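You operate a simulated robot arm through the tools that you are given. There is no shell and no other tool. Be economical: measure what you need, move in short steps, check, and stop when the job is done.

You are at the controls of a simulated two-armed robot. One attempt, no reset.

TASK
Close the glass drawer. Take the cap off the drink bottle and lay it down on the worktop under the wall cupboard. Close the boot cupboard door. Turn the bottom dial of the key safe to 4. Switch the door chain stud on. Open the washer door, put the clothes brush in the inside of the washer drum, then shut the door. Take the teal brush on the worktop under the window and put it away on the worktop beside the basin. Put two of the green batteries from the worktop under the window on the worktop under the wall cupboard. Lift the dryer flap open. Any order will do. Set down upright: green battery.

The check looks at the end state, three seconds after you hand in, the way a careful person would. Anything else that was tipped, shoved, dropped, spilled or broken makes it a failure. A push-on lid holds only when it is set on centred and level and pressed home; a screw cap is set on level and turned clockwise until tight.

THE ROBOT
Two 7-joint arms with two-finger parallel grippers on one trunk, on a base that drives. Base frame: it is fixed to the floor where the robot stands at the start and does not move with it; the origin is under the middle of the robot, x ahead of it, y to its left, z up. Lengths are in mm, angles in rad, forces in N, time in s.
The left shoulder is at the start at [60, 143, 820], the right one opposite. With the tool pointing down near the work surface each hand reaches from about 280 to 700 mm from the robot's upright axis, wherever it stands, measured 20 degrees to its own side. Places, roughly: boot cupboard door [1000, -500, 500]; bottom dial of the key safe [1300, -1100, 1100]; clothes brush (13x6x10 cm) [-300, -1100, 800]; door chain stud [1100, -1300, 1200]; drink bottle (7x7x16 cm) [1000, -100, 1000]; dryer flap [-2500, 1300, 900]; glass drawer [700, 100, 700]; green battery (4x4x6 cm) [600, 800, 900]; inside of the washer drum (22x24 cm) [-2280, 780, 1060]; teal brush (5x5x9 cm) [500, 900, 1000]; washer door [-2100, 900, 1300]; worktop beside the basin [100, 1400, 900]; worktop under the wall cupboard [1100, 100, 900]. Payload 1.57 kg a hand.
Tool frame (each hand has its own): the origin (TCP) lies between the finger pads and is the grasp point; the fingertips stand 30 mm ahead of it; z points along the fingers, y is the line along which they close. The gripper opens to 110 mm. The fingers are 24 mm wide and 12 mm thick; the gripper's body (48 by 112 mm) begins 78 mm behind the TCP.
Orientation is that of the tool frame in the base frame, as a unit quaternion [x, y, z, w]. With the fingers straight down and closing along the base's y, the tool's x points along the base's -x, its y along +y and its z along -z.

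THE INTERFACE
- The arms move only by the tool send_rows. It takes "left_series", "right_series" or both (then of equal length, played together; a hand with none holds still); each is a list that holds one entry, the list of rows, each a list of 7 numbers: the shift along the tool's x, y, z in units of 30 mm (1.0 is 30 mm), then the turn, a rotation vector about the tool's x, y, z in units of 8 degrees (1.0 is 8 degrees), then the finger opening in mm, from 0 to 110. In form: [[[tx, ty, tz, rx, ry, rz, fingers], ...]]. A call has 1 to 8 rows; each row shifts and turns the commanded pose from where the row before left it, along the tool's axes as they then stand. A call with a number of a shift or a turn outside -1 to 1 is refused whole. Each row takes 0.2 s and may step no farther than 50 mm and 0.15 rad from the row before; otherwise, or with a gripper value out of range, the whole call is refused. Where a pose cannot be reached the arm comes as near as it can. A force on the tool above 40 N (or 10 N above the force at the start of the call, whichever is more), or a blocked arm, ends the call early, and 0.2 s more pass. The fingers move at their own pace (about 45 mm/s each) and stop on an object; they squeeze with about 43 N. The grip force told is the motor's: it shows also when the fingers shut on nothing. Time passes only in rows, and 0.2 s behind the last, so rows that do not move let the fingers close. The reply holds the time, the measured pose of the TCP, the force on the tool along the base axes, the opening and the grip force, in the units named above and with some noise, with the torque about the TCP (base axes, N m) and any sound that the robot's microphone picked up, and new pictures: "views" is both (left out), scene, wrist or none (wrist: the cameras of the hands that moved).
- Cameras (640 x 400 px; columns grow to the right, rows downward): "scene" is now at [50.8, -9, 1437.1]; the picture's right is [-0.10, -0.99, 0.00], its down [-0.70, 0.07, -0.71] and it looks along [0.71, -0.07, -0.70] (base axes); focal length 214 px, centre (320, 200). "left" rides on the left gripper at [70, -16, -141] in its tool frame; the picture's right is [0.23, 0.97, 0.00], its down [-0.86, 0.20, -0.48] and it looks along [-0.47, 0.11, 0.88] (tool axes); focal length 222 px, centre (320, 200). "right" rides on the right gripper at [70, 16, -141] in its tool frame; the picture's right is [-0.23, 0.97, 0.00], its down [-0.86, -0.20, -0.48] and it looks along [-0.47, -0.11, 0.88] (tool axes); focal length 222 px, centre (320, 200). There is no depth. A picture from a camera that has moved, and an enlarged one, comes with that camera's place and axes in the base frame and with its lens.
- raise_lower(by): slides the trunk up (or, below 0, down) by that many mm; the arms and the scene camera ride with it, the base frame stays. It gives what a move gives, with no picture.
- drive_base(legs): drives the robot by 1 to 6 legs, each [ahead, left, turn to the left] in mm, mm and rad, along the robot's own axes; the way and the turn of a leg run together, so that a leg with both is an arc; at most 1500 mm and 3.142 rad a leg. The arms and the cameras ride along, it lands a little off, and it stops where it bumps. It gives what a move gives, and a new picture of the scene camera.
- head_to(pan, tilt): turns the head with the scene camera to pan (to the left, within 1.501 rad either way) and tilt (down, from -0.506 to 1.204), counted from straight ahead of the robot. It gives what a move gives, and a new picture of the scene camera.
- close_up(camera, box): a new picture of the part [left, top, right, bottom] of that camera's present view, enlarged. No time passes.
- sign_off(): hands the job in; it is judged then, once.

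Go step by step. Nothing tells you exact positions but the pictures and the camera data: compare them with the known pose of the tool, close in by small moves and look again before you grip or let go. The budget is 483 turns and 360 pictures, counting those below and the enlarged ones. Unless the task says otherwise, let go and move clear before handing in.

The tools are called after "Emit:" as name(argument=value, ...) on one line, values as JSON. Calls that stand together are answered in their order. send_rows: Moves the arms, as the interface text tells. Its arguments: {"type":"object","properties":{"left_series":{"type":"array"},"right_series":{"type":"array"},"views":{"type":"string","enum":["both","scene","wrist","none"]}},"required":[]} The other tools are called the same way: raise_lower (by) slides the trunk up or down; drive_base (legs) drives the base; head_to (pan, tilt) turns the head that bears the scene camera; close_up (camera, box) takes an enlarged picture of a part of a camera's view; sign_off () hands the job in.

At the start:

```text
time_s: 0.0
left_tool_pos: [416.1, 301.2, 999.4]
left_orientation: [-0.001, 1.0, -0.001, 0.001]
left_ft_force: [-0.1, 0.1, 0.1]
left_torque: [-0.02, -0.01, -0.02]
left_finger_gap: 109.9
left_grip_force: 0.0
right_tool_pos: [461.1, -37.6, 1000.5]
right_orientation: [0.0, 1.0, 0.001, 0.0]
right_ft_force: [-0.1, 0.2, -0.2]
right_torque: [0.02, -0.02, -0.01]
right_finger_gap: 110.1
right_grip_force: 0.0
trunk travel left (down, up): [-419.0, 171.0]
robot x, y, heading: [1.0, 1.1, 0.004]
head pan, tilt: [-0.105, 0.775]
```

scene: 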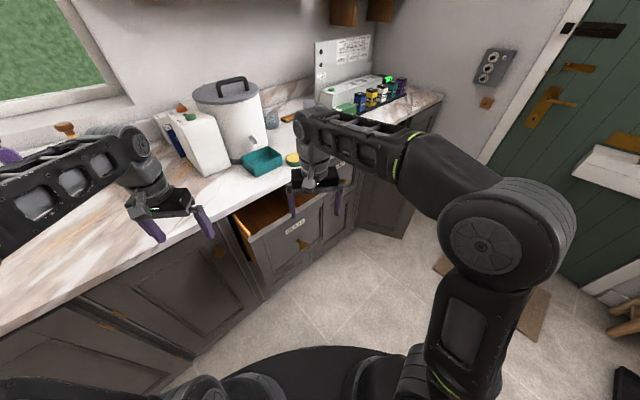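
right: 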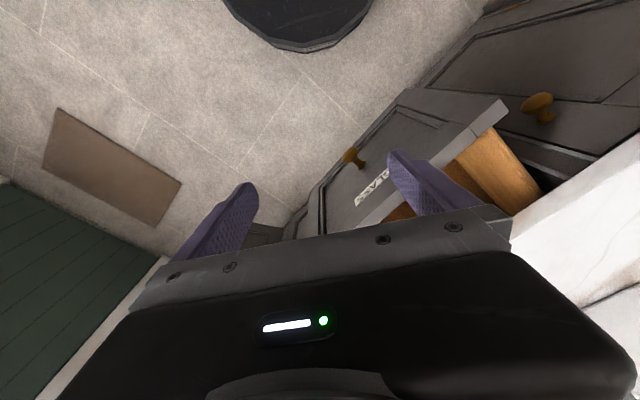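
left: 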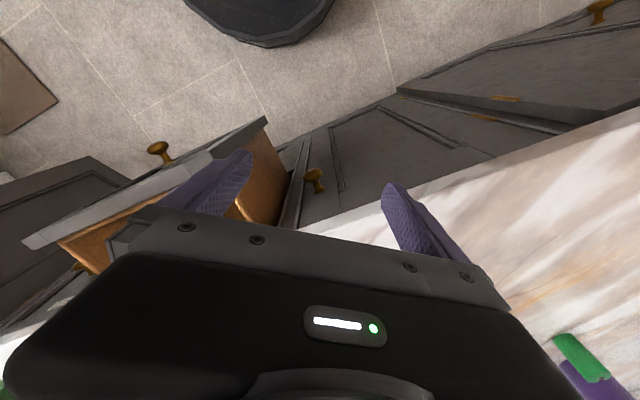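

I see a counter running diagonally to the front-left, with an open drawer in front of me. I'll look around first to locate everything.

Emit:
head_to(pan=0.7, tilt=0.6)

Emit:
head_to(pan=-0.7, tilt=0.4)

Emit:
head_to(pan=-1.5, tilt=0.5)

Emit:
head_to(pan=1.5, tilt=0.4)

```text
time_s: 1.1
left_tool_pos: [415.8, 301.0, 999.8]
left_orientation: [0.0, 1.0, -0.001, 0.001]
left_ft_force: [-0.8, -0.6, 0.1]
left_torque: [-0.04, 0.03, -0.01]
left_finger_gap: 110.0
left_grip_force: 0.0
right_tool_pos: [459.2, -37.2, 1000.9]
right_orientation: [0.001, 1.0, 0.001, 0.001]
right_ft_force: [0.0, -0.2, 0.4]
right_torque: [-0.01, 0.0, -0.03]
right_finger_gap: 110.2
right_grip_force: 0.1
trunk travel left (down, up): [-419.0, 171.0]
robot x, y, heading: [-3.3, 1.7, 0.004]
head pan, tilt: [0.7, 0.6]
camera scene: at [37.1, 56.3, 1452.0], right [0.64, -0.77, 0.0], down [-0.43, -0.36, -0.82], along [0.63, 0.53, -0.57], focal length 214 px, centre (320, 200)
```

scene: 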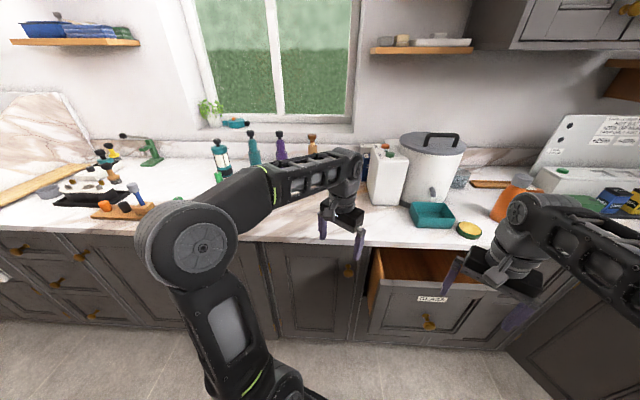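

```text
time_s: 2.7
left_tool_pos: [415.1, 301.8, 999.8]
left_orientation: [0.0, 1.0, -0.001, 0.002]
left_ft_force: [0.3, 0.1, 0.3]
left_torque: [0.03, -0.02, 0.02]
left_finger_gap: 110.0
left_grip_force: 0.0
right_tool_pos: [460.4, -37.9, 1000.9]
right_orientation: [0.0, 1.0, 0.001, 0.001]
right_ft_force: [0.0, 1.1, -0.2]
right_torque: [-0.01, 0.0, -0.02]
right_finger_gap: 110.1
right_grip_force: 0.1
trunk travel left (down, up): [-419.0, 171.0]
robot x, y, heading: [-0.5, -1.4, 0.001]
head pan, tilt: [-0.7, 0.4]
camera scene: at [40.3, -60.2, 1470.3], right [-0.64, -0.77, 0.0], down [-0.3, 0.25, -0.92], along [0.7, -0.59, -0.39], focal length 214 px, centre (320, 200)
```

scene: 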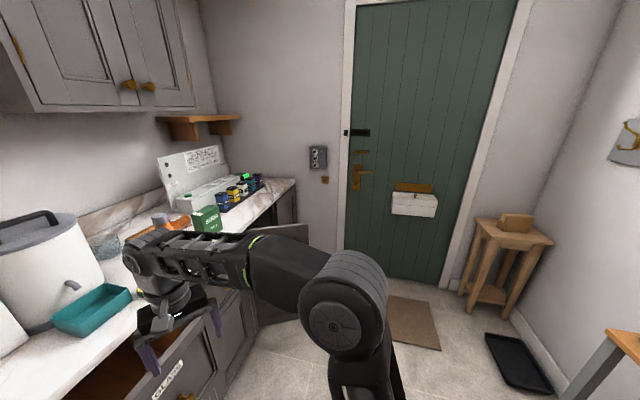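

```text
time_s: 3.8
left_tool_pos: [415.2, 301.3, 999.5]
left_orientation: [0.0, 1.0, -0.001, 0.001]
left_ft_force: [-0.2, 0.9, 0.6]
left_torque: [0.01, 0.02, 0.02]
left_finger_gap: 110.0
left_grip_force: 0.1
right_tool_pos: [460.8, -38.2, 1000.2]
right_orientation: [0.0, 1.0, 0.002, 0.001]
right_ft_force: [0.5, -0.6, 0.0]
right_torque: [0.02, -0.02, 0.01]
right_finger_gap: 109.9
right_grip_force: 0.0
trunk travel left (down, up): [-419.0, 171.0]
robot x, y, heading: [1.7, -1.0, 0.003]
head pan, tilt: [-1.499, 0.499]
camera scene: at [-24.0, -91.3, 1461.2], right [-1.0, -0.07, 0.0], down [-0.03, 0.48, -0.88], along [0.06, -0.88, -0.48], focal length 214 px, centre (320, 200)
```

scene: 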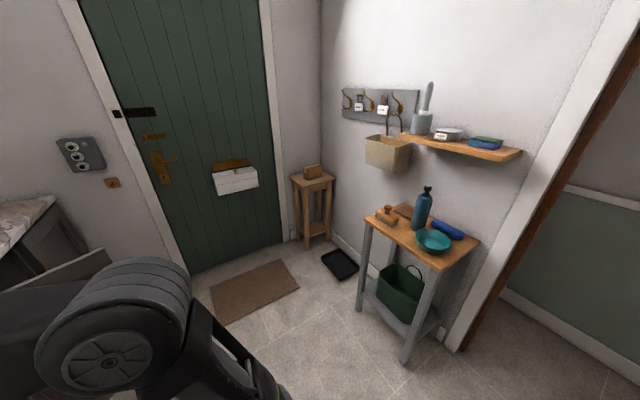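

```text
time_s: 6.4
left_tool_pos: [415.3, 301.0, 1000.5]
left_orientation: [0.001, 1.0, -0.001, 0.001]
left_ft_force: [0.4, -0.1, 0.1]
left_torque: [0.0, 0.0, 0.01]
left_finger_gap: 109.9
left_grip_force: 0.1
right_tool_pos: [459.6, -38.6, 999.7]
right_orientation: [0.0, 1.0, 0.0, 0.001]
right_ft_force: [-0.5, 0.4, 0.8]
right_torque: [-0.01, -0.03, -0.02]
right_finger_gap: 110.1
right_grip_force: 0.1
trunk travel left (down, up): [-419.0, 171.0]
robot x, y, heading: [-2.0, 1.7, -0.004]
head pan, tilt: [1.499, 0.4]
camera scene: at [-23.9, 91.9, 1470.3], right [1.0, -0.07, 0.0], down [-0.03, -0.39, -0.92], along [0.07, 0.92, -0.39], focal length 214 px, centre (320, 200)
```

scene: 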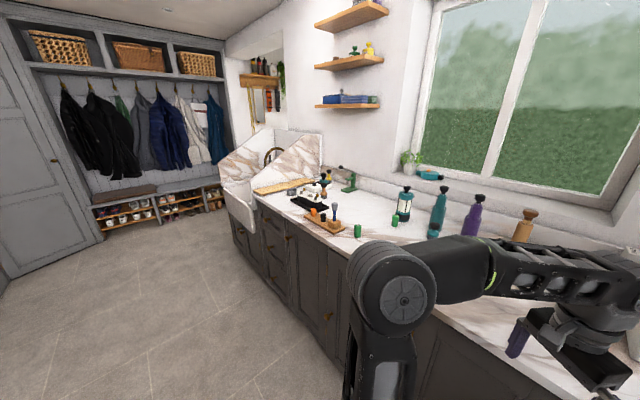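

The worktop under the window shows bottles, green batteries and brushes. I'll zoom in for details.

Emit:
close_up(camera="scene", box=[220, 120, 540, 320])

Emit:
head_to(pan=0.9, tilt=0.55)

Emit:
close_up(camera="scene", box=[160, 80, 400, 230])

Emit:
head_to(pan=-0.1, tilt=0.5)

Emit:
close_up(camera="scene", box=[160, 80, 480, 280])

```text
2.00 times, centred on (380, 220) of scene
camera zoom: at [-23.9, 91.9, 1470.3], right [1.0, -0.07, 0.0], down [-0.03, -0.39, -0.92], along [0.07, 0.92, -0.39], focal length 429 px, centre (200, 160)
```

zoom: 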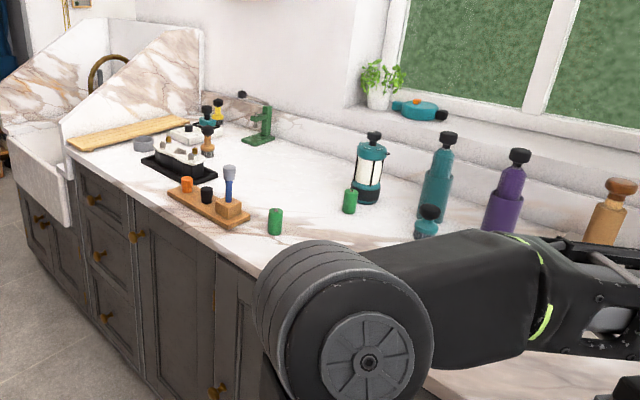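

```text
time_s: 7.4
left_tool_pos: [414.7, 301.6, 999.6]
left_orientation: [0.0, 1.0, -0.001, 0.001]
left_ft_force: [0.7, -0.5, 0.4]
left_torque: [0.0, -0.04, 0.0]
left_finger_gap: 109.9
left_grip_force: 0.0
right_tool_pos: [459.8, -38.2, 1001.0]
right_orientation: [-0.001, 1.0, 0.001, 0.001]
right_ft_force: [-0.5, -0.2, 0.4]
right_torque: [0.04, 0.04, 0.0]
right_finger_gap: 110.1
right_grip_force: 0.0
trunk travel left (down, up): [-419.0, 171.0]
robot x, y, heading: [-0.7, -1.8, 0.004]
head pan, tilt: [0.901, 0.55]
camera scene: at [25.1, 69.9, 1456.6], right [0.78, -0.62, 0.0], down [-0.32, -0.41, -0.85], along [0.53, 0.67, -0.52], focal length 214 px, centre (320, 200)
```

scene: 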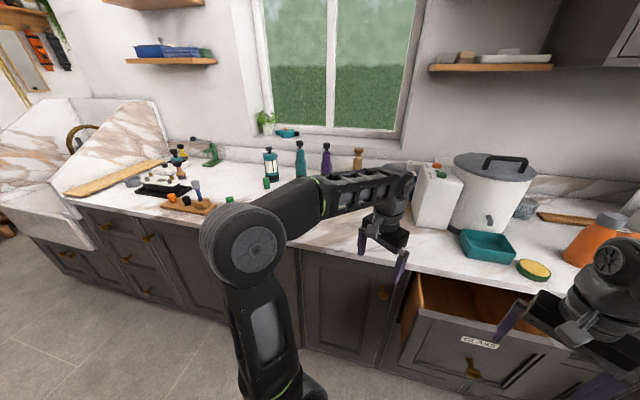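

```text
2.67 times, centred on (280, 155) of scene
camera zoom: at [25.1, 69.9, 1456.6], right [0.78, -0.62, 0.0], down [-0.32, -0.41, -0.85], along [0.53, 0.67, -0.52], focal length 572 px, centre (427, 320)
```

zoom: 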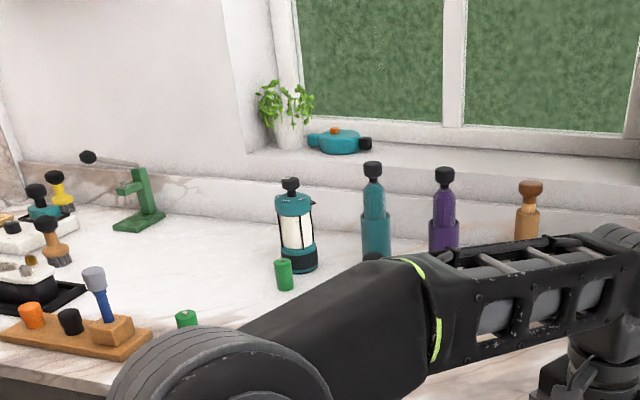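

```text
time_s: 8.7
left_tool_pos: [415.8, 301.8, 1000.4]
left_orientation: [0.0, 1.0, -0.001, 0.001]
left_ft_force: [-0.1, -0.1, 0.6]
left_torque: [-0.02, 0.0, -0.02]
left_finger_gap: 109.8
left_grip_force: 0.1
right_tool_pos: [460.2, -37.6, 1001.1]
right_orientation: [0.0, 1.0, 0.001, 0.001]
right_ft_force: [-0.3, -0.7, -0.1]
right_torque: [0.0, 0.04, 0.01]
right_finger_gap: 109.9
right_grip_force: 0.0
trunk travel left (down, up): [-419.0, 171.0]
robot x, y, heading: [2.8, -0.9, 0.0]
head pan, tilt: [-0.099, 0.499]
camera scene: at [60.0, -9.5, 1461.1], right [-0.1, -1.0, 0.0], down [-0.48, 0.05, -0.88], along [0.87, -0.09, -0.48], focal length 214 px, centre (320, 200)
```

scene: 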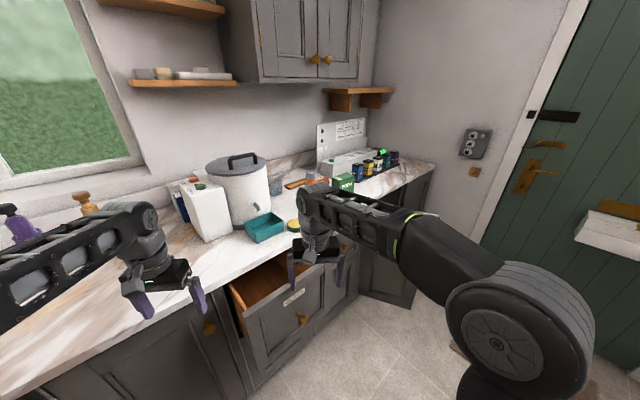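

```text
2.00 times, centred on (320, 180) of scene
camera zoom: at [60.0, -9.5, 1461.1], right [-0.1, -1.0, 0.0], down [-0.48, 0.05, -0.88], along [0.87, -0.09, -0.48], focal length 429 px, centre (320, 240)
```

zoom: 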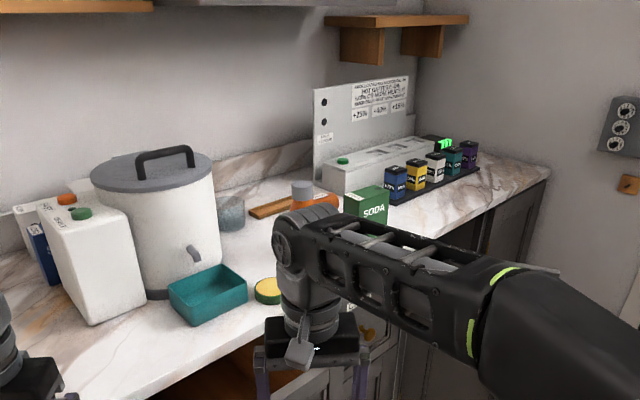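

The counter runs diagonally, facing a heading of about 0.7. I'll turn to face it and shift toward the open GLASS drawer.

Emit:
drive_base(legs=[[0, 0, 0.707], [0, -270, 0]])

Emit:
head_to(pan=0.0, tilt=0.8)

```text
time_s: 12.4
left_tool_pos: [296.5, 292.4, 999.5]
left_orientation: [-0.345, 0.938, 0.0, 0.0]
left_ft_force: [-0.1, -0.1, -0.3]
left_torque: [-0.03, 0.02, -0.02]
left_finger_gap: 110.2
left_grip_force: 0.1
right_tool_pos: [549.1, 63.0, 1000.8]
right_orientation: [-0.346, 0.938, 0.001, 0.001]
right_ft_force: [1.2, 0.3, 0.0]
right_torque: [0.02, 0.0, 0.0]
right_finger_gap: 110.1
right_grip_force: 0.0
trunk travel left (down, up): [-419.0, 171.0]
robot x, y, heading: [172.9, -206.2, 0.71]
head pan, tilt: [-0.099, 0.499]
camera scene: at [226.8, -174.5, 1461.1], right [0.57, -0.82, 0.0], down [-0.39, -0.27, -0.88], along [0.72, 0.5, -0.48], focal length 214 px, centre (320, 200)
```

scene: 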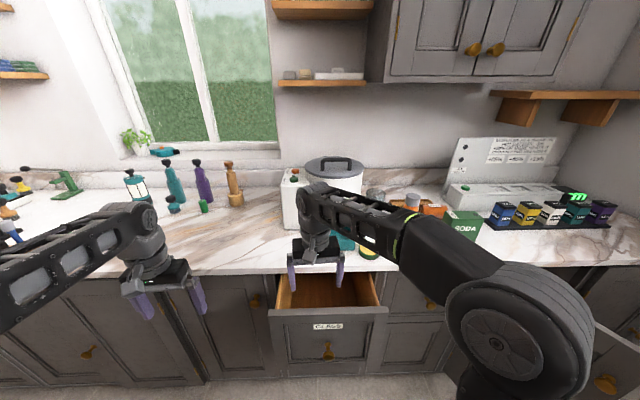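

```text
time_s: 13.2
left_tool_pos: [295.2, 293.7, 999.6]
left_orientation: [-0.347, 0.938, -0.001, 0.0]
left_ft_force: [0.2, -0.7, 0.4]
left_torque: [0.0, -0.05, -0.04]
left_finger_gap: 110.2
left_grip_force: 0.0
right_tool_pos: [549.6, 64.3, 1000.1]
right_orientation: [-0.346, 0.938, 0.001, 0.0]
right_ft_force: [-1.1, 0.0, 0.6]
right_torque: [0.0, 0.01, 0.04]
right_finger_gap: 110.2
right_grip_force: 0.1
trunk travel left (down, up): [-419.0, 171.0]
robot x, y, heading: [175.5, -207.3, 0.704]
head pan, tilt: [0.0, 0.799]
camera scene: at [212.9, -173.3, 1435.2], right [0.65, -0.76, 0.0], down [-0.54, -0.47, -0.7], along [0.53, 0.45, -0.72], focal length 214 px, centre (320, 200)
```

scene: 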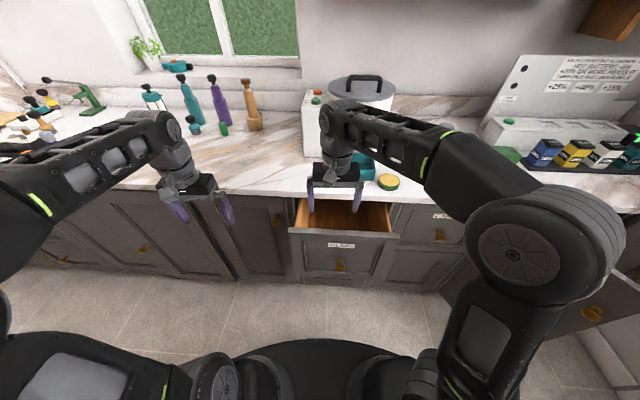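

The drawer protrudes right under the right hand. I'll back off a bit, lower the right hand with closed fingers and point it forward.

Emit:
drive_base(legs=[[-120, 0, 0]])

Emit:
send_rows(right_series=[[[0, -0.2, 1, 0, 0, 0, 0], [0, -0.2, 1, 0, 0, 0, 0], [0, -0.2, 1, 0, 0, 0, 0], [0, -0.2, 1, 0, 0, 0, 0], [0, -0.2, 1, 0, 0, 0, 0], [0, -0.2, 1, 0, 0, 0, 0], [0, -0.2, 1, 0, 0, 0, 0], [0, 0, 0, 0, -1, 0, 0]]], views="none")

Emit:
send_rows(right_series=[[[0, 0, 0, 0, -1, 0, 0], [0, 0, 0, 0, -1, 0, 0], [0, 0, 0, 0, -1, 0, 0], [0, 0, 0, 0, -1, 0, 0], [0, 0, 0, 0, -1, 0, 0], [0, 0, 0, 0, -1, 0, 0], [0, 0, 0, 0, -1, 0, 0], [0, 0, 0, 0, -1, 0, 0]]], views="both")

```text
time_s: 14.5
left_tool_pos: [205.8, 215.7, 999.7]
left_orientation: [-0.346, 0.938, 0.0, 0.002]
left_ft_force: [-0.4, 0.0, 0.8]
left_torque: [0.03, -0.03, -0.01]
left_finger_gap: 110.0
left_grip_force: 0.0
right_tool_pos: [459.6, -12.5, 1001.4]
right_orientation: [-0.346, 0.938, 0.001, 0.0]
right_ft_force: [0.3, -0.9, 0.7]
right_torque: [0.01, -0.04, 0.0]
right_finger_gap: 110.1
right_grip_force: 0.1
trunk travel left (down, up): [-419.0, 171.0]
robot x, y, heading: [86.0, -279.2, 0.709]
head pan, tilt: [0.0, 0.799]
camera scene: at [122.4, -250.6, 1435.3], right [0.65, -0.76, 0.0], down [-0.54, -0.47, -0.7], along [0.53, 0.45, -0.72], focal length 214 px, centre (320, 200)
```

scene: 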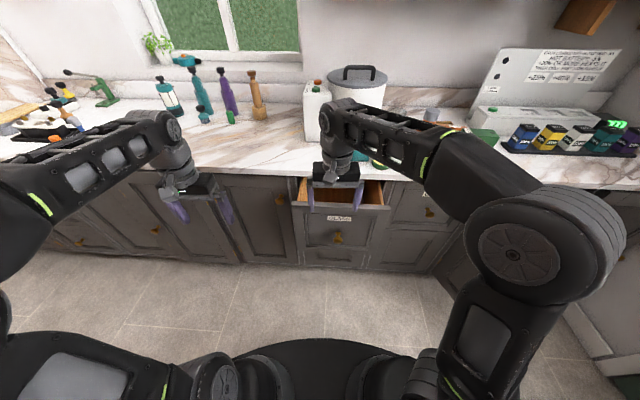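

```text
time_s: 16.3
left_tool_pos: [206.5, 216.9, 1000.6]
left_orientation: [-0.346, 0.938, 0.0, 0.0]
left_ft_force: [-1.2, 1.0, -0.1]
left_torque: [0.0, -0.04, -0.02]
left_finger_gap: 109.9
left_grip_force: 0.1
right_tool_pos: [486.6, -43.9, 788.9]
right_orientation: [-0.346, 0.936, 0.026, 0.067]
right_ft_force: [0.2, -0.5, 0.6]
right_torque: [-0.02, 0.0, -0.01]
right_finger_gap: 0.3
right_grip_force: 21.9
trunk travel left (down, up): [-419.0, 171.0]
robot x, y, heading: [86.0, -283.3, 0.71]
head pan, tilt: [0.0, 0.799]
```

```text
time_s: 18.1
left_tool_pos: [210.8, 212.3, 1000.6]
left_orientation: [-0.336, 0.942, 0.001, 0.003]
left_ft_force: [0.5, -0.5, 0.0]
left_torque: [-0.01, -0.04, 0.03]
left_finger_gap: 110.1
left_grip_force: 0.1
right_tool_pos: [512.8, -43.4, 767.1]
right_orientation: [-0.171, 0.83, 0.22, 0.483]
right_ft_force: [-0.6, -0.2, 0.0]
right_torque: [0.0, 0.01, -0.01]
right_finger_gap: 0.0
right_grip_force: 21.5
right hand out of reach, approached as far as the arm can: row 5, 6, 7
trunk travel left (down, up): [-419.0, 171.0]
robot x, y, heading: [84.1, -283.6, 0.708]
head pan, tilt: [0.0, 0.799]
stopped in row 8 (right hand): the arm was blocked; the commanded pose is now the measured one
camera scene: at [123.7, -249.8, 1435.2], right [0.65, -0.76, 0.0], down [-0.55, -0.47, -0.7], along [0.53, 0.45, -0.72], focal length 214 px, centre (320, 200)
camera right: at [368.1, -110.5, 770.6], right [-0.37, 0.84, 0.39], down [0.16, -0.36, 0.92], along [0.91, 0.41, 0.0], focal length 222 px, centre (320, 200)
```

scene: 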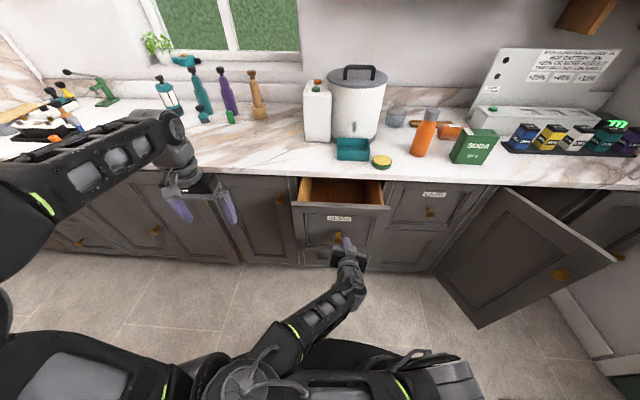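
right: 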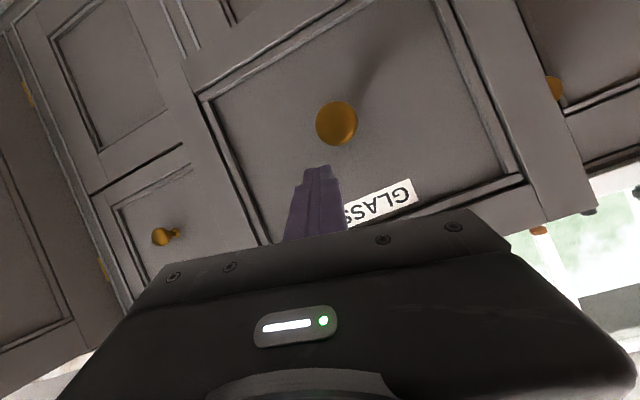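

The hand points forward-down just in front of the drawer front. I'll push forward.

Emit:
send_rows(right_series=[[[-0.41, 0, 0.9, 0, 0, 0, 0], [-0.41, 0, 0.9, 0, 0, 0, 0], [-0.41, 0, 0.9, 0, 0, 0, 0], [-0.41, 0, 0.9, 0, 0, 0, 0], [-0.41, 0, 0.9, 0, 0, 0, 0], [-0.41, 0, 0.9, 0, 0, 0, 0]]])

```text
time_s: 19.5
left_tool_pos: [210.9, 214.5, 1001.1]
left_orientation: [-0.34, 0.941, 0.001, 0.002]
left_ft_force: [0.3, -0.1, 0.0]
left_torque: [0.02, 0.01, 0.02]
left_finger_gap: 110.0
left_grip_force: 0.1
right_tool_pos: [666.9, 48.6, 761.0]
right_orientation: [-0.172, 0.83, 0.219, 0.483]
right_ft_force: [-0.1, -0.2, -0.4]
right_torque: [-0.01, -0.01, -0.02]
right_finger_gap: 0.0
right_grip_force: 21.2
trunk travel left (down, up): [-419.0, 171.0]
robot x, y, heading: [85.5, -283.1, 0.707]
head pan, tilt: [0.0, 0.799]
camera scene: at [124.4, -249.7, 1435.1], right [0.65, -0.76, 0.0], down [-0.55, -0.47, -0.7], along [0.53, 0.45, -0.72], focal length 214 px, centre (320, 200)
camera right: at [522.4, -18.6, 763.4], right [-0.38, 0.84, 0.39], down [0.16, -0.36, 0.92], along [0.91, 0.41, 0.0], focal length 222 px, centre (320, 200)
```

scene: 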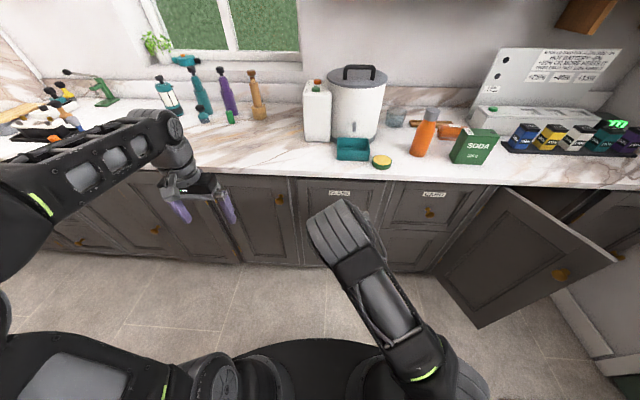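
right: 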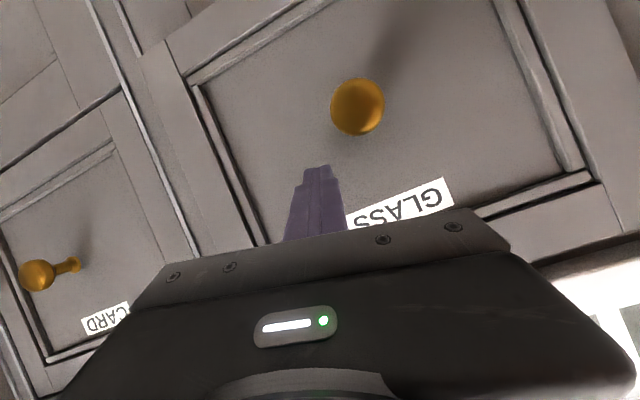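

The drawer is nearly shut; I'll push until I feel firm resistance.

Emit:
send_rows(right_series=[[[-0.41, 0, 0.9, 0, 0, 0, 0], [-0.41, 0, 0.9, 0, 0, 0, 0], [-0.41, 0, 0.9, 0, 0, 0, 0]]])

```text
time_s: 20.0
left_tool_pos: [208.5, 212.9, 1001.8]
left_orientation: [-0.34, 0.941, 0.0, 0.003]
left_ft_force: [-0.4, 1.5, 1.0]
left_torque: [0.0, 0.02, -0.01]
left_finger_gap: 110.0
left_grip_force: 0.0
right_tool_pos: [688.0, 64.4, 759.4]
right_orientation: [-0.171, 0.831, 0.22, 0.482]
right_ft_force: [-15.5, -12.7, 11.7]
right_torque: [0.29, -0.23, 0.13]
right_finger_gap: 0.1
right_grip_force: 21.9
trunk travel left (down, up): [-419.0, 171.0]
robot x, y, heading: [84.0, -282.5, 0.704]
head pan, tilt: [0.0, 0.799]
stopped in row 2 (right hand): the force on the tool passed its limit (the readings are from after the stop); the commanded pose is now the measured one
camera scene: at [120.2, -252.1, 1435.6], right [0.65, -0.76, 0.0], down [-0.54, -0.46, -0.7], along [0.53, 0.45, -0.72], focal length 214 px, centre (320, 200)
camera right: at [544.1, -4.8, 762.9], right [-0.38, 0.84, 0.39], down [0.16, -0.36, 0.92], along [0.91, 0.41, 0.0], focal length 222 px, centre (320, 200)
```

scene: 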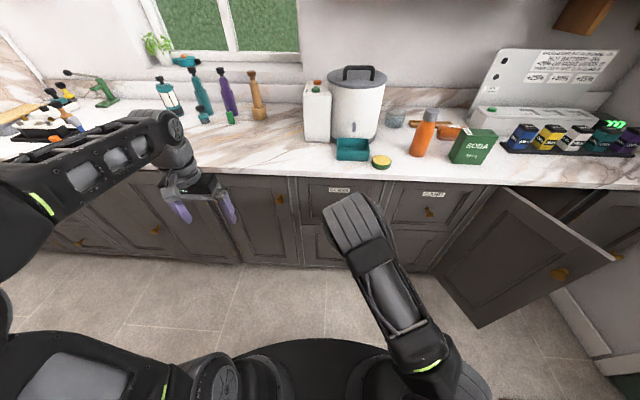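
right: 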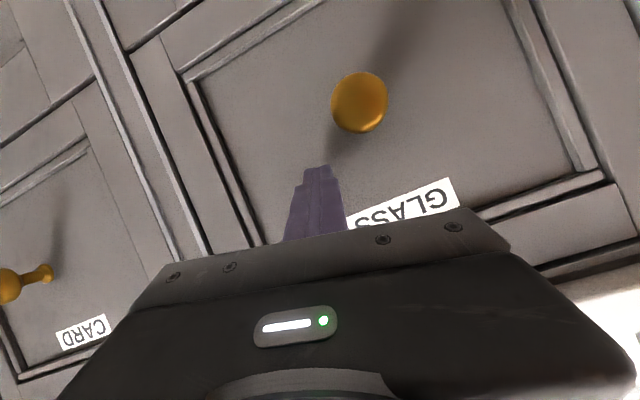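

Emit:
send_rows(right_series=[[[-0.2, 0, 0.45, 0, 0, 0, 0], [-0.2, 0, 0.45, 0, 0, 0, 0]]], views="none")

Emit:
send_rows(right_series=[[[0.41, 0, -0.9, 0, 0, 0, 0], [0.41, 0, -0.9, 0, 0, 0, 0], [0.41, 0, -0.9, 0, 0, 0, 0], [0.41, 0, -0.9, 0, 0, 0, 0]]], views="both")

Emit:
close_up(camera="scene", box=[240, 80, 480, 230])

```text
time_s: 20.2
left_tool_pos: [208.0, 213.3, 1000.6]
left_orientation: [-0.34, 0.941, -0.001, 0.003]
left_ft_force: [-0.4, -0.4, 0.3]
left_torque: [0.01, 0.04, 0.03]
left_finger_gap: 110.1
left_grip_force: 0.1
right_tool_pos: [688.9, 62.7, 758.7]
right_orientation: [-0.173, 0.83, 0.221, 0.482]
right_ft_force: [-17.8, -14.3, 15.2]
right_torque: [0.4, -0.31, 0.18]
right_finger_gap: 0.0
right_grip_force: 21.7
trunk travel left (down, up): [-419.0, 171.0]
robot x, y, heading: [86.0, -281.2, 0.705]
head pan, tilt: [0.0, 0.799]
stopped in row 1 (right hand): the force on the tool passed its limit (the readings are from after the stop); the commanded pose is now the measured one
```

```text
time_s: 21.2
left_tool_pos: [209.2, 213.4, 1001.6]
left_orientation: [-0.34, 0.941, 0.0, 0.003]
left_ft_force: [0.1, -0.5, 0.6]
left_torque: [0.0, 0.0, 0.0]
left_finger_gap: 109.7
left_grip_force: 0.1
right_tool_pos: [588.3, 2.3, 763.3]
right_orientation: [-0.172, 0.832, 0.219, 0.48]
right_ft_force: [0.0, -1.0, -0.2]
right_torque: [-0.04, 0.02, 0.02]
right_finger_gap: 0.0
right_grip_force: 21.1
trunk travel left (down, up): [-419.0, 171.0]
robot x, y, heading: [89.0, -284.1, 0.703]
head pan, tilt: [0.0, 0.799]
camera scene: at [122.9, -250.5, 1435.2], right [0.65, -0.76, 0.0], down [-0.55, -0.46, -0.7], along [0.53, 0.45, -0.72], focal length 214 px, centre (320, 200)
camera right: at [445.0, -65.7, 766.9], right [-0.38, 0.84, 0.39], down [0.16, -0.36, 0.92], along [0.91, 0.41, 0.0], focal length 222 px, centre (320, 200)
```

scene: 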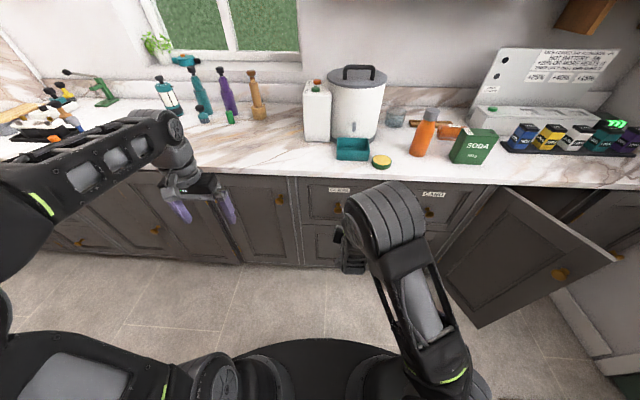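
right: 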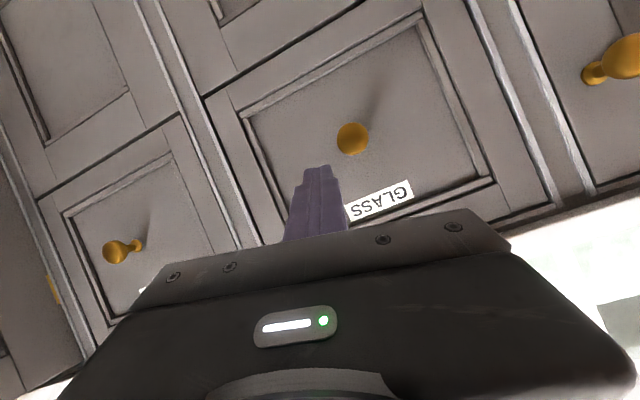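

```text
2.67 times, centred on (360, 155) of scene
camera zoom: at [122.9, -250.5, 1435.2], right [0.65, -0.76, 0.0], down [-0.55, -0.46, -0.7], along [0.53, 0.45, -0.72], focal length 572 px, centre (213, 320)
```

zoom: 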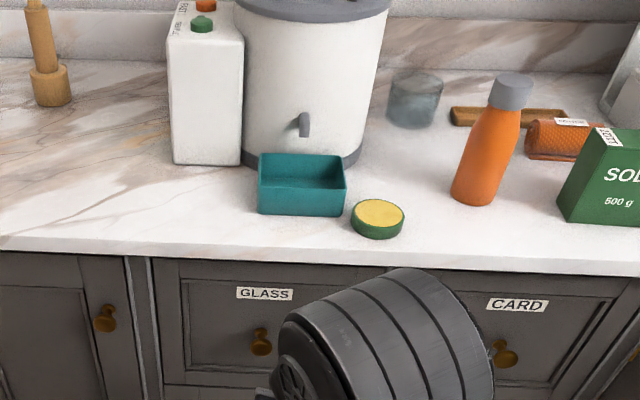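

The glass drawer is closed. Next is the boot cupboard door, which stands open about 66° to the right. I'll drive right and yaw the right hand to push its outer face.

Emit:
drive_base(legs=[[0, -540, 0]])

Emit:
send_rows(right_series=[[[0.3, 0, -0.9, 0.877, -0.2, 0.436, 0], [0, 0, -0.9, 0.877, -0.2, 0.436, 0], [0, 0, -0.9, 0.877, -0.2, 0.436, 0], [0, 0, 0, 0.877, -0.2, 0.436, 0], [0, 0, 0, 0.877, -0.2, 0.436, 0], [0, 0, 0, 0.877, -0.2, 0.436, 0]]])

```text
time_s: 24.4
left_tool_pos: [566.5, -204.4, 1001.0]
left_orientation: [-0.336, 0.942, 0.0, 0.003]
left_ft_force: [0.1, 0.6, -0.3]
left_torque: [0.02, 0.03, 0.02]
left_finger_gap: 110.1
left_grip_force: 0.0
right_tool_pos: [944.4, -419.0, 761.6]
right_orientation: [-0.169, 0.832, 0.218, 0.482]
right_ft_force: [0.1, -0.5, 0.3]
right_torque: [0.0, 0.03, 0.01]
right_finger_gap: 0.1
right_grip_force: 21.2
trunk travel left (down, up): [-419.0, 171.0]
robot x, y, heading: [437.8, -694.2, 0.704]
head pan, tilt: [0.0, 0.799]
camera scene: at [475.0, -667.4, 1435.2], right [0.64, -0.77, 0.0], down [-0.55, -0.46, -0.7], along [0.53, 0.45, -0.72], focal length 214 px, centre (320, 200)
```

scene: 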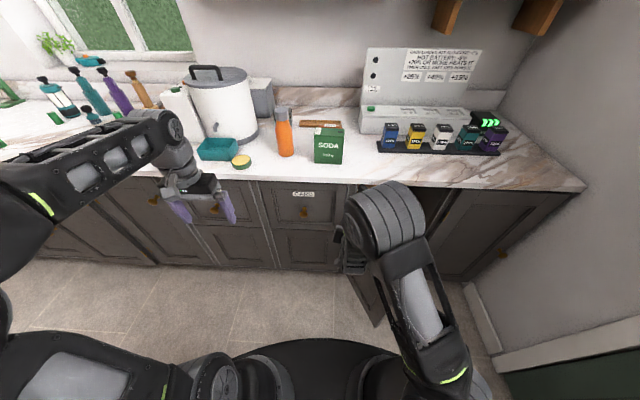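

```text
time_s: 25.8
left_tool_pos: [565.7, -204.3, 1000.8]
left_orientation: [-0.336, 0.942, 0.001, 0.003]
left_ft_force: [0.8, 0.5, 0.1]
left_torque: [0.0, 0.01, 0.0]
left_finger_gap: 109.7
left_grip_force: 0.0
right_tool_pos: [875.1, -452.3, 789.8]
right_orientation: [0.183, 0.828, -0.001, 0.53]
right_ft_force: [-0.1, 0.1, 0.4]
right_torque: [-0.04, -0.03, -0.01]
right_finger_gap: 0.0
right_grip_force: 21.3
trunk travel left (down, up): [-419.0, 171.0]
robot x, y, heading: [440.2, -700.5, 0.697]
head pan, tilt: [0.0, 0.799]
camera scene: at [474.8, -666.8, 1435.2], right [0.64, -0.77, 0.0], down [-0.55, -0.46, -0.7], along [0.53, 0.45, -0.72], focal length 214 px, centre (320, 200)
camera right: at [729.5, -390.2, 794.0], right [0.38, 0.84, 0.39], down [-0.16, -0.35, 0.92], along [0.91, -0.41, 0.0], focal length 222 px, centre (320, 200)
```

scene: 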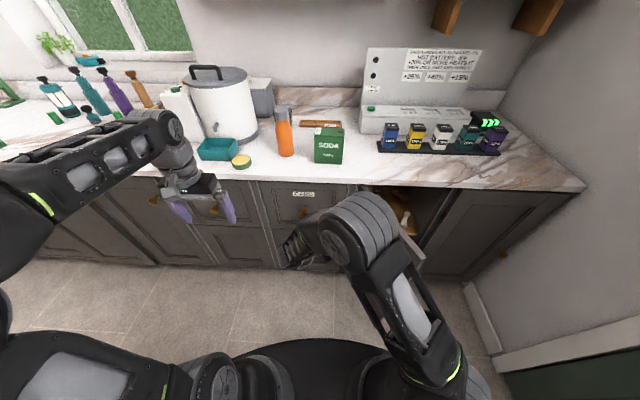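
right: 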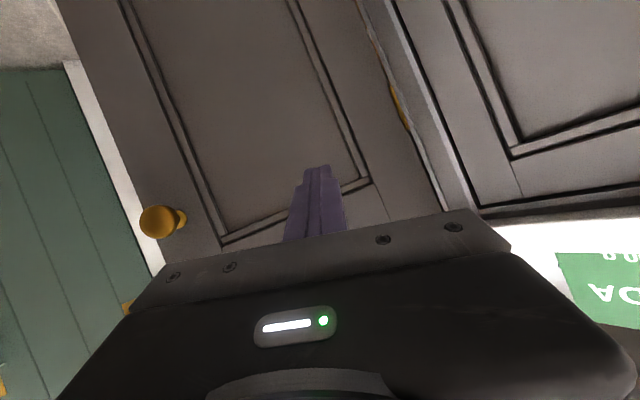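

The right hand points at the upper middle of the open boot cupboard door. I'll shift toward the free edge and push along the door's normal.

Emit:
send_rows(right_series=[[[-0.1, -0.97, -0.2, 0, 0, 0, 0], [-0.1, -0.97, -0.2, 0, 0, 0, 0], [-0.47, -0.14, 0.87, 0, 0, 0, 0], [-0.47, -0.14, 0.87, 0, 0, 0, 0], [-0.47, -0.14, 0.87, 0, 0, 0, 0], [-0.47, -0.14, 0.87, 0, 0, 0, 0], [-0.47, -0.14, 0.87, 0, 0, 0, 0], [-0.47, -0.14, 0.87, 0, 0, 0, 0]]])

```text
time_s: 27.6
left_tool_pos: [567.6, -203.6, 1000.5]
left_orientation: [-0.336, 0.942, 0.0, 0.002]
left_ft_force: [-0.2, -0.2, 0.1]
left_torque: [-0.01, -0.03, 0.0]
left_finger_gap: 109.9
left_grip_force: 0.0
right_tool_pos: [1011.9, -584.9, 788.1]
right_orientation: [0.183, 0.829, 0.001, 0.529]
right_ft_force: [0.4, -0.7, 0.4]
right_torque: [-0.03, -0.02, 0.01]
right_finger_gap: 0.0
right_grip_force: 21.5
trunk travel left (down, up): [-419.0, 171.0]
robot x, y, heading: [433.2, -702.0, 0.696]
head pan, tilt: [0.0, 0.799]
camera scene: at [475.0, -667.3, 1435.2], right [0.64, -0.77, 0.0], down [-0.55, -0.46, -0.7], along [0.53, 0.45, -0.72], focal length 214 px, centre (320, 200)
camera right: at [866.2, -523.5, 792.0], right [0.38, 0.84, 0.39], down [-0.16, -0.35, 0.92], along [0.91, -0.41, 0.0], focal length 222 px, centre (320, 200)
```

scene: 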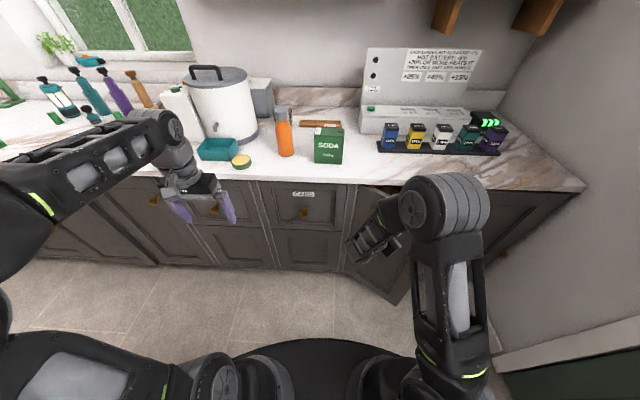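
right: 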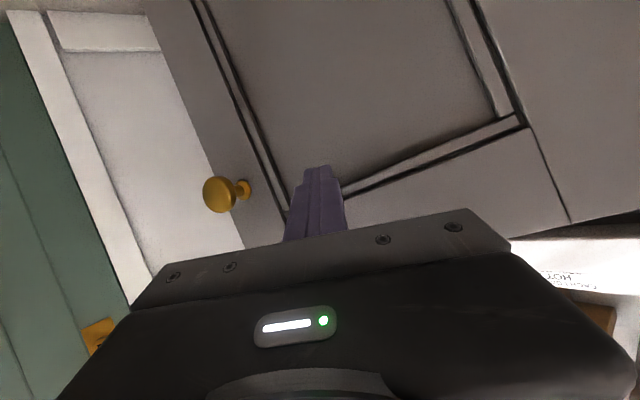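

Emit:
send_rows(right_series=[[[-0.35, 0.36, 0.86, 0, 0, 0, 0], [-0.35, 0.36, 0.86, 0, 0, 0, 0], [-0.35, 0.36, 0.86, 0, 0, 0, 0], [-0.35, 0.36, 0.86, 0, 0, 0, 0]]])

```text
time_s: 28.6
left_tool_pos: [567.2, -202.8, 1000.9]
left_orientation: [-0.336, 0.942, 0.0, 0.003]
left_ft_force: [-0.9, 0.2, -0.3]
left_torque: [0.0, 0.01, -0.05]
left_finger_gap: 110.1
left_grip_force: 0.0
right_tool_pos: [1129.7, -578.4, 787.8]
right_orientation: [0.184, 0.828, -0.001, 0.529]
right_ft_force: [0.0, -0.7, 0.2]
right_torque: [0.01, 0.02, 0.02]
right_finger_gap: 0.1
right_grip_force: 20.9
trunk travel left (down, up): [-419.0, 171.0]
robot x, y, heading: [436.8, -696.3, 0.697]
head pan, tilt: [0.0, 0.799]
camera scene: at [475.2, -667.1, 1435.2], right [0.64, -0.77, 0.0], down [-0.55, -0.46, -0.7], along [0.53, 0.45, -0.72], focal length 214 px, centre (320, 200)
camera right: at [985.7, -515.8, 792.2], right [0.38, 0.84, 0.39], down [-0.16, -0.35, 0.92], along [0.91, -0.41, 0.0], focal length 222 px, centre (320, 200)
```

scene: 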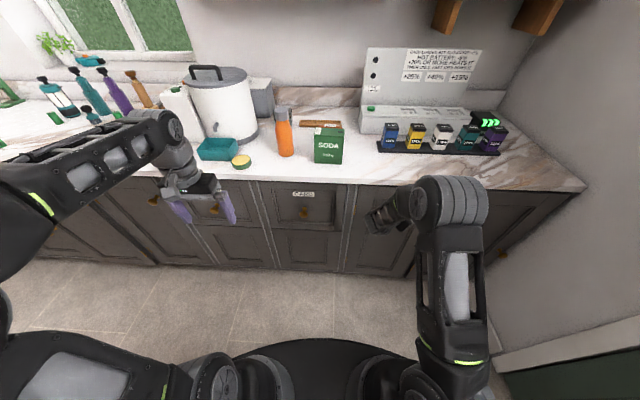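
right: 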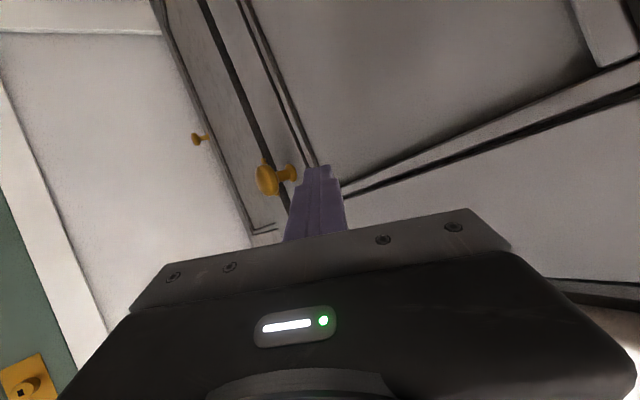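

Emit:
send_rows(right_series=[[[-0.09, 0.84, 0.54, 0, 0, 0, 0], [-0.09, 0.84, 0.54, 0, 0, 0, 0], [-0.09, 0.84, 0.54, 0, 0, 0, 0], [-0.09, 0.84, 0.54, 0, 0, 0, 0]]])

```text
time_s: 29.1
left_tool_pos: [565.3, -205.0, 999.0]
left_orientation: [-0.334, 0.943, -0.001, 0.003]
left_ft_force: [1.8, -0.1, -0.2]
left_torque: [0.01, 0.05, 0.01]
left_finger_gap: 109.8
left_grip_force: 0.1
right_tool_pos: [1154.2, -555.4, 789.5]
right_orientation: [0.188, 0.827, -0.004, 0.53]
right_ft_force: [-15.0, -2.3, 7.9]
right_torque: [-0.03, -0.25, -0.11]
right_finger_gap: 0.0
right_grip_force: 21.4
trunk travel left (down, up): [-419.0, 171.0]
robot x, y, heading: [432.3, -698.6, 0.694]
head pan, tilt: [0.0, 0.799]
stopped in row 2 (right hand): the force on the tool passed its limit (the readings are from after the stop); the commanded pose is now the measured one
camera scene: at [473.0, -667.3, 1435.4], right [0.64, -0.77, 0.0], down [-0.55, -0.46, -0.7], along [0.54, 0.45, -0.72], focal length 214 px, centre (320, 200)
camera right: at [1010.1, -490.9, 793.3], right [0.39, 0.84, 0.39], down [-0.17, -0.35, 0.92], along [0.91, -0.42, 0.0], focal length 222 px, centre (320, 200)
```

scene: 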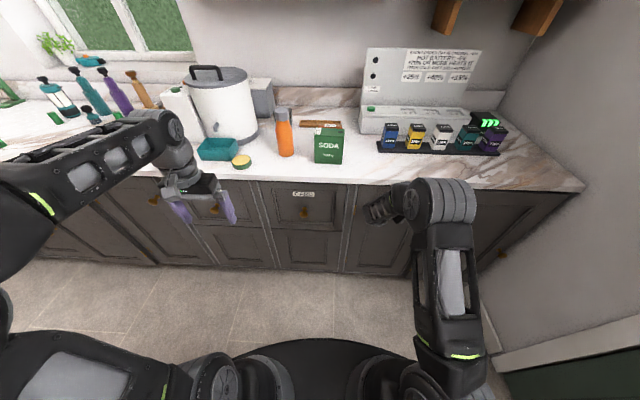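
right: 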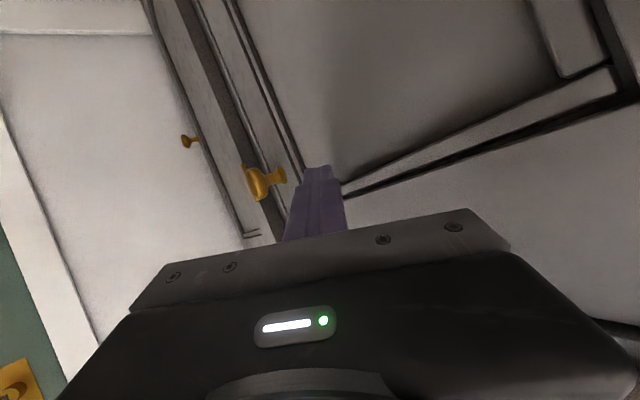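

Emit:
send_rows(right_series=[[[-0.09, 0.42, 0.27, 0, 0, 0, 0], [-0.09, 0.42, 0.27, 0, 0, 0, 0], [-0.09, 0.42, 0.27, 0, 0, 0, 0], [-0.09, 0.42, 0.27, 0, 0, 0, 0]]], views="none")

Emit:
close_up(camera="right", box=[140, 0, 460, 200])

Emit:
close_up(camera="scene", box=[320, 140, 600, 315])

```text
time_s: 29.4
left_tool_pos: [563.7, -205.5, 1001.1]
left_orientation: [-0.335, 0.942, 0.001, 0.004]
left_ft_force: [-0.5, 0.4, -0.2]
left_torque: [0.01, 0.0, -0.02]
left_finger_gap: 110.0
left_grip_force: 0.1
right_tool_pos: [1155.1, -555.5, 789.7]
right_orientation: [0.19, 0.827, -0.006, 0.528]
right_ft_force: [-20.5, -6.0, 12.1]
right_torque: [-0.01, -0.43, -0.17]
right_finger_gap: 0.0
right_grip_force: 21.2
trunk travel left (down, up): [-419.0, 171.0]
robot x, y, heading: [439.0, -696.9, 0.698]
head pan, tilt: [0.0, 0.799]
stopped in row 1 (right hand): the force on the tool passed its limit (the readings are from after the stop); the commanded pose is now the measured one
```

```text
2.00 times, centred on (300, 100) of right
camera zoom: at [1010.8, -489.7, 793.5], right [0.4, 0.83, 0.38], down [-0.17, -0.35, 0.92], along [0.9, -0.43, 0.0], focal length 444 px, centre (360, 400)
```

zoom: 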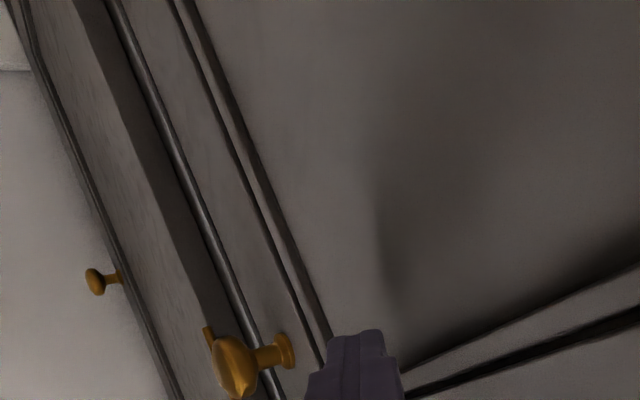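

```text
2.29 times, centred on (460, 228) of scene
camera zoom: at [470.2, -668.1, 1435.5], right [0.64, -0.77, 0.0], down [-0.55, -0.46, -0.7], along [0.54, 0.45, -0.72], focal length 490 px, centre (0, 137)
```

zoom: 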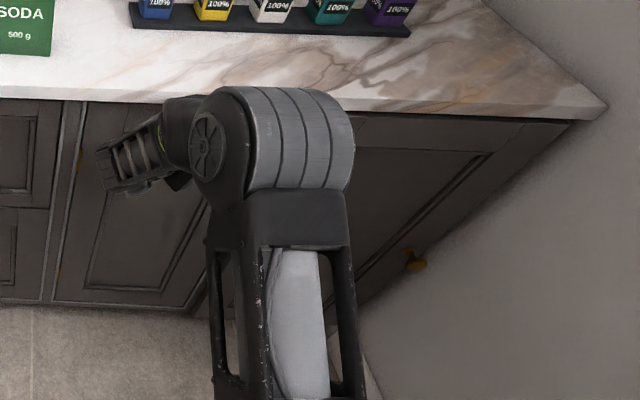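

Emit:
send_rows(right_series=[[[0.09, -0.84, -0.54, 0, 0, 0, 0], [0.09, -0.84, -0.54, 0, 0, 0, 0], [0.09, -0.84, -0.54, 0, 0, 0, 0], [0.09, -0.84, -0.54, 0, 0, 0, 0], [0.09, -0.84, -0.54, 0, 0, 0, 0], [0.09, -0.84, -0.54, 0, 0, 0, 0]]], views="wrist")

Emit:
close_up(camera="scene", box=[320, 140, 600, 315])

```text
time_s: 30.8
left_tool_pos: [566.1, -204.5, 1000.4]
left_orientation: [-0.335, 0.942, 0.0, 0.002]
left_ft_force: [-0.7, 0.3, -0.6]
left_torque: [-0.02, -0.02, 0.0]
left_finger_gap: 110.1
left_grip_force: 0.0
right_tool_pos: [1019.9, -670.4, 786.6]
right_orientation: [0.189, 0.828, -0.006, 0.527]
right_ft_force: [0.1, 0.3, 0.4]
right_torque: [-0.04, -0.02, -0.01]
right_finger_gap: 0.0
right_grip_force: 21.3
trunk travel left (down, up): [-419.0, 171.0]
robot x, y, heading: [436.8, -698.6, 0.695]
head pan, tilt: [0.0, 0.799]
camera right: at [875.4, -604.8, 791.4], right [0.4, 0.83, 0.38], down [-0.16, -0.35, 0.92], along [0.9, -0.43, 0.0], focal length 222 px, centre (320, 200)
```

right: 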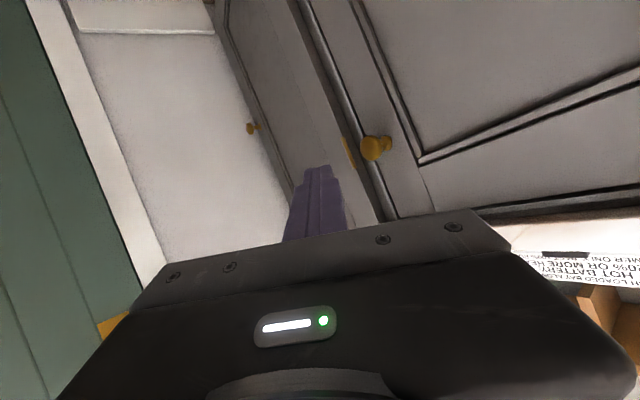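

```text
2.29 times, centred on (460, 228) of scene
camera zoom: at [474.2, -667.4, 1435.2], right [0.64, -0.77, 0.0], down [-0.55, -0.46, -0.7], along [0.54, 0.45, -0.72], focal length 490 px, centre (0, 137)
```

zoom: 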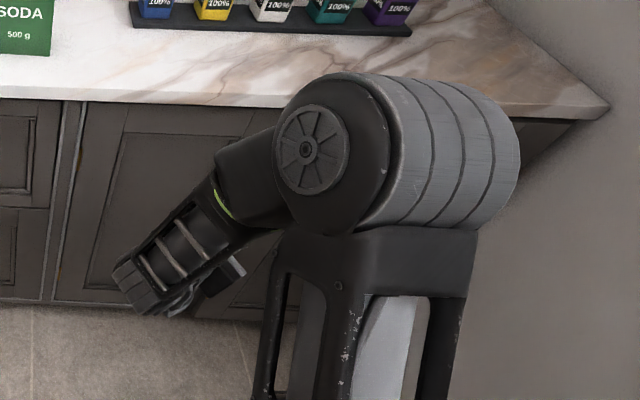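

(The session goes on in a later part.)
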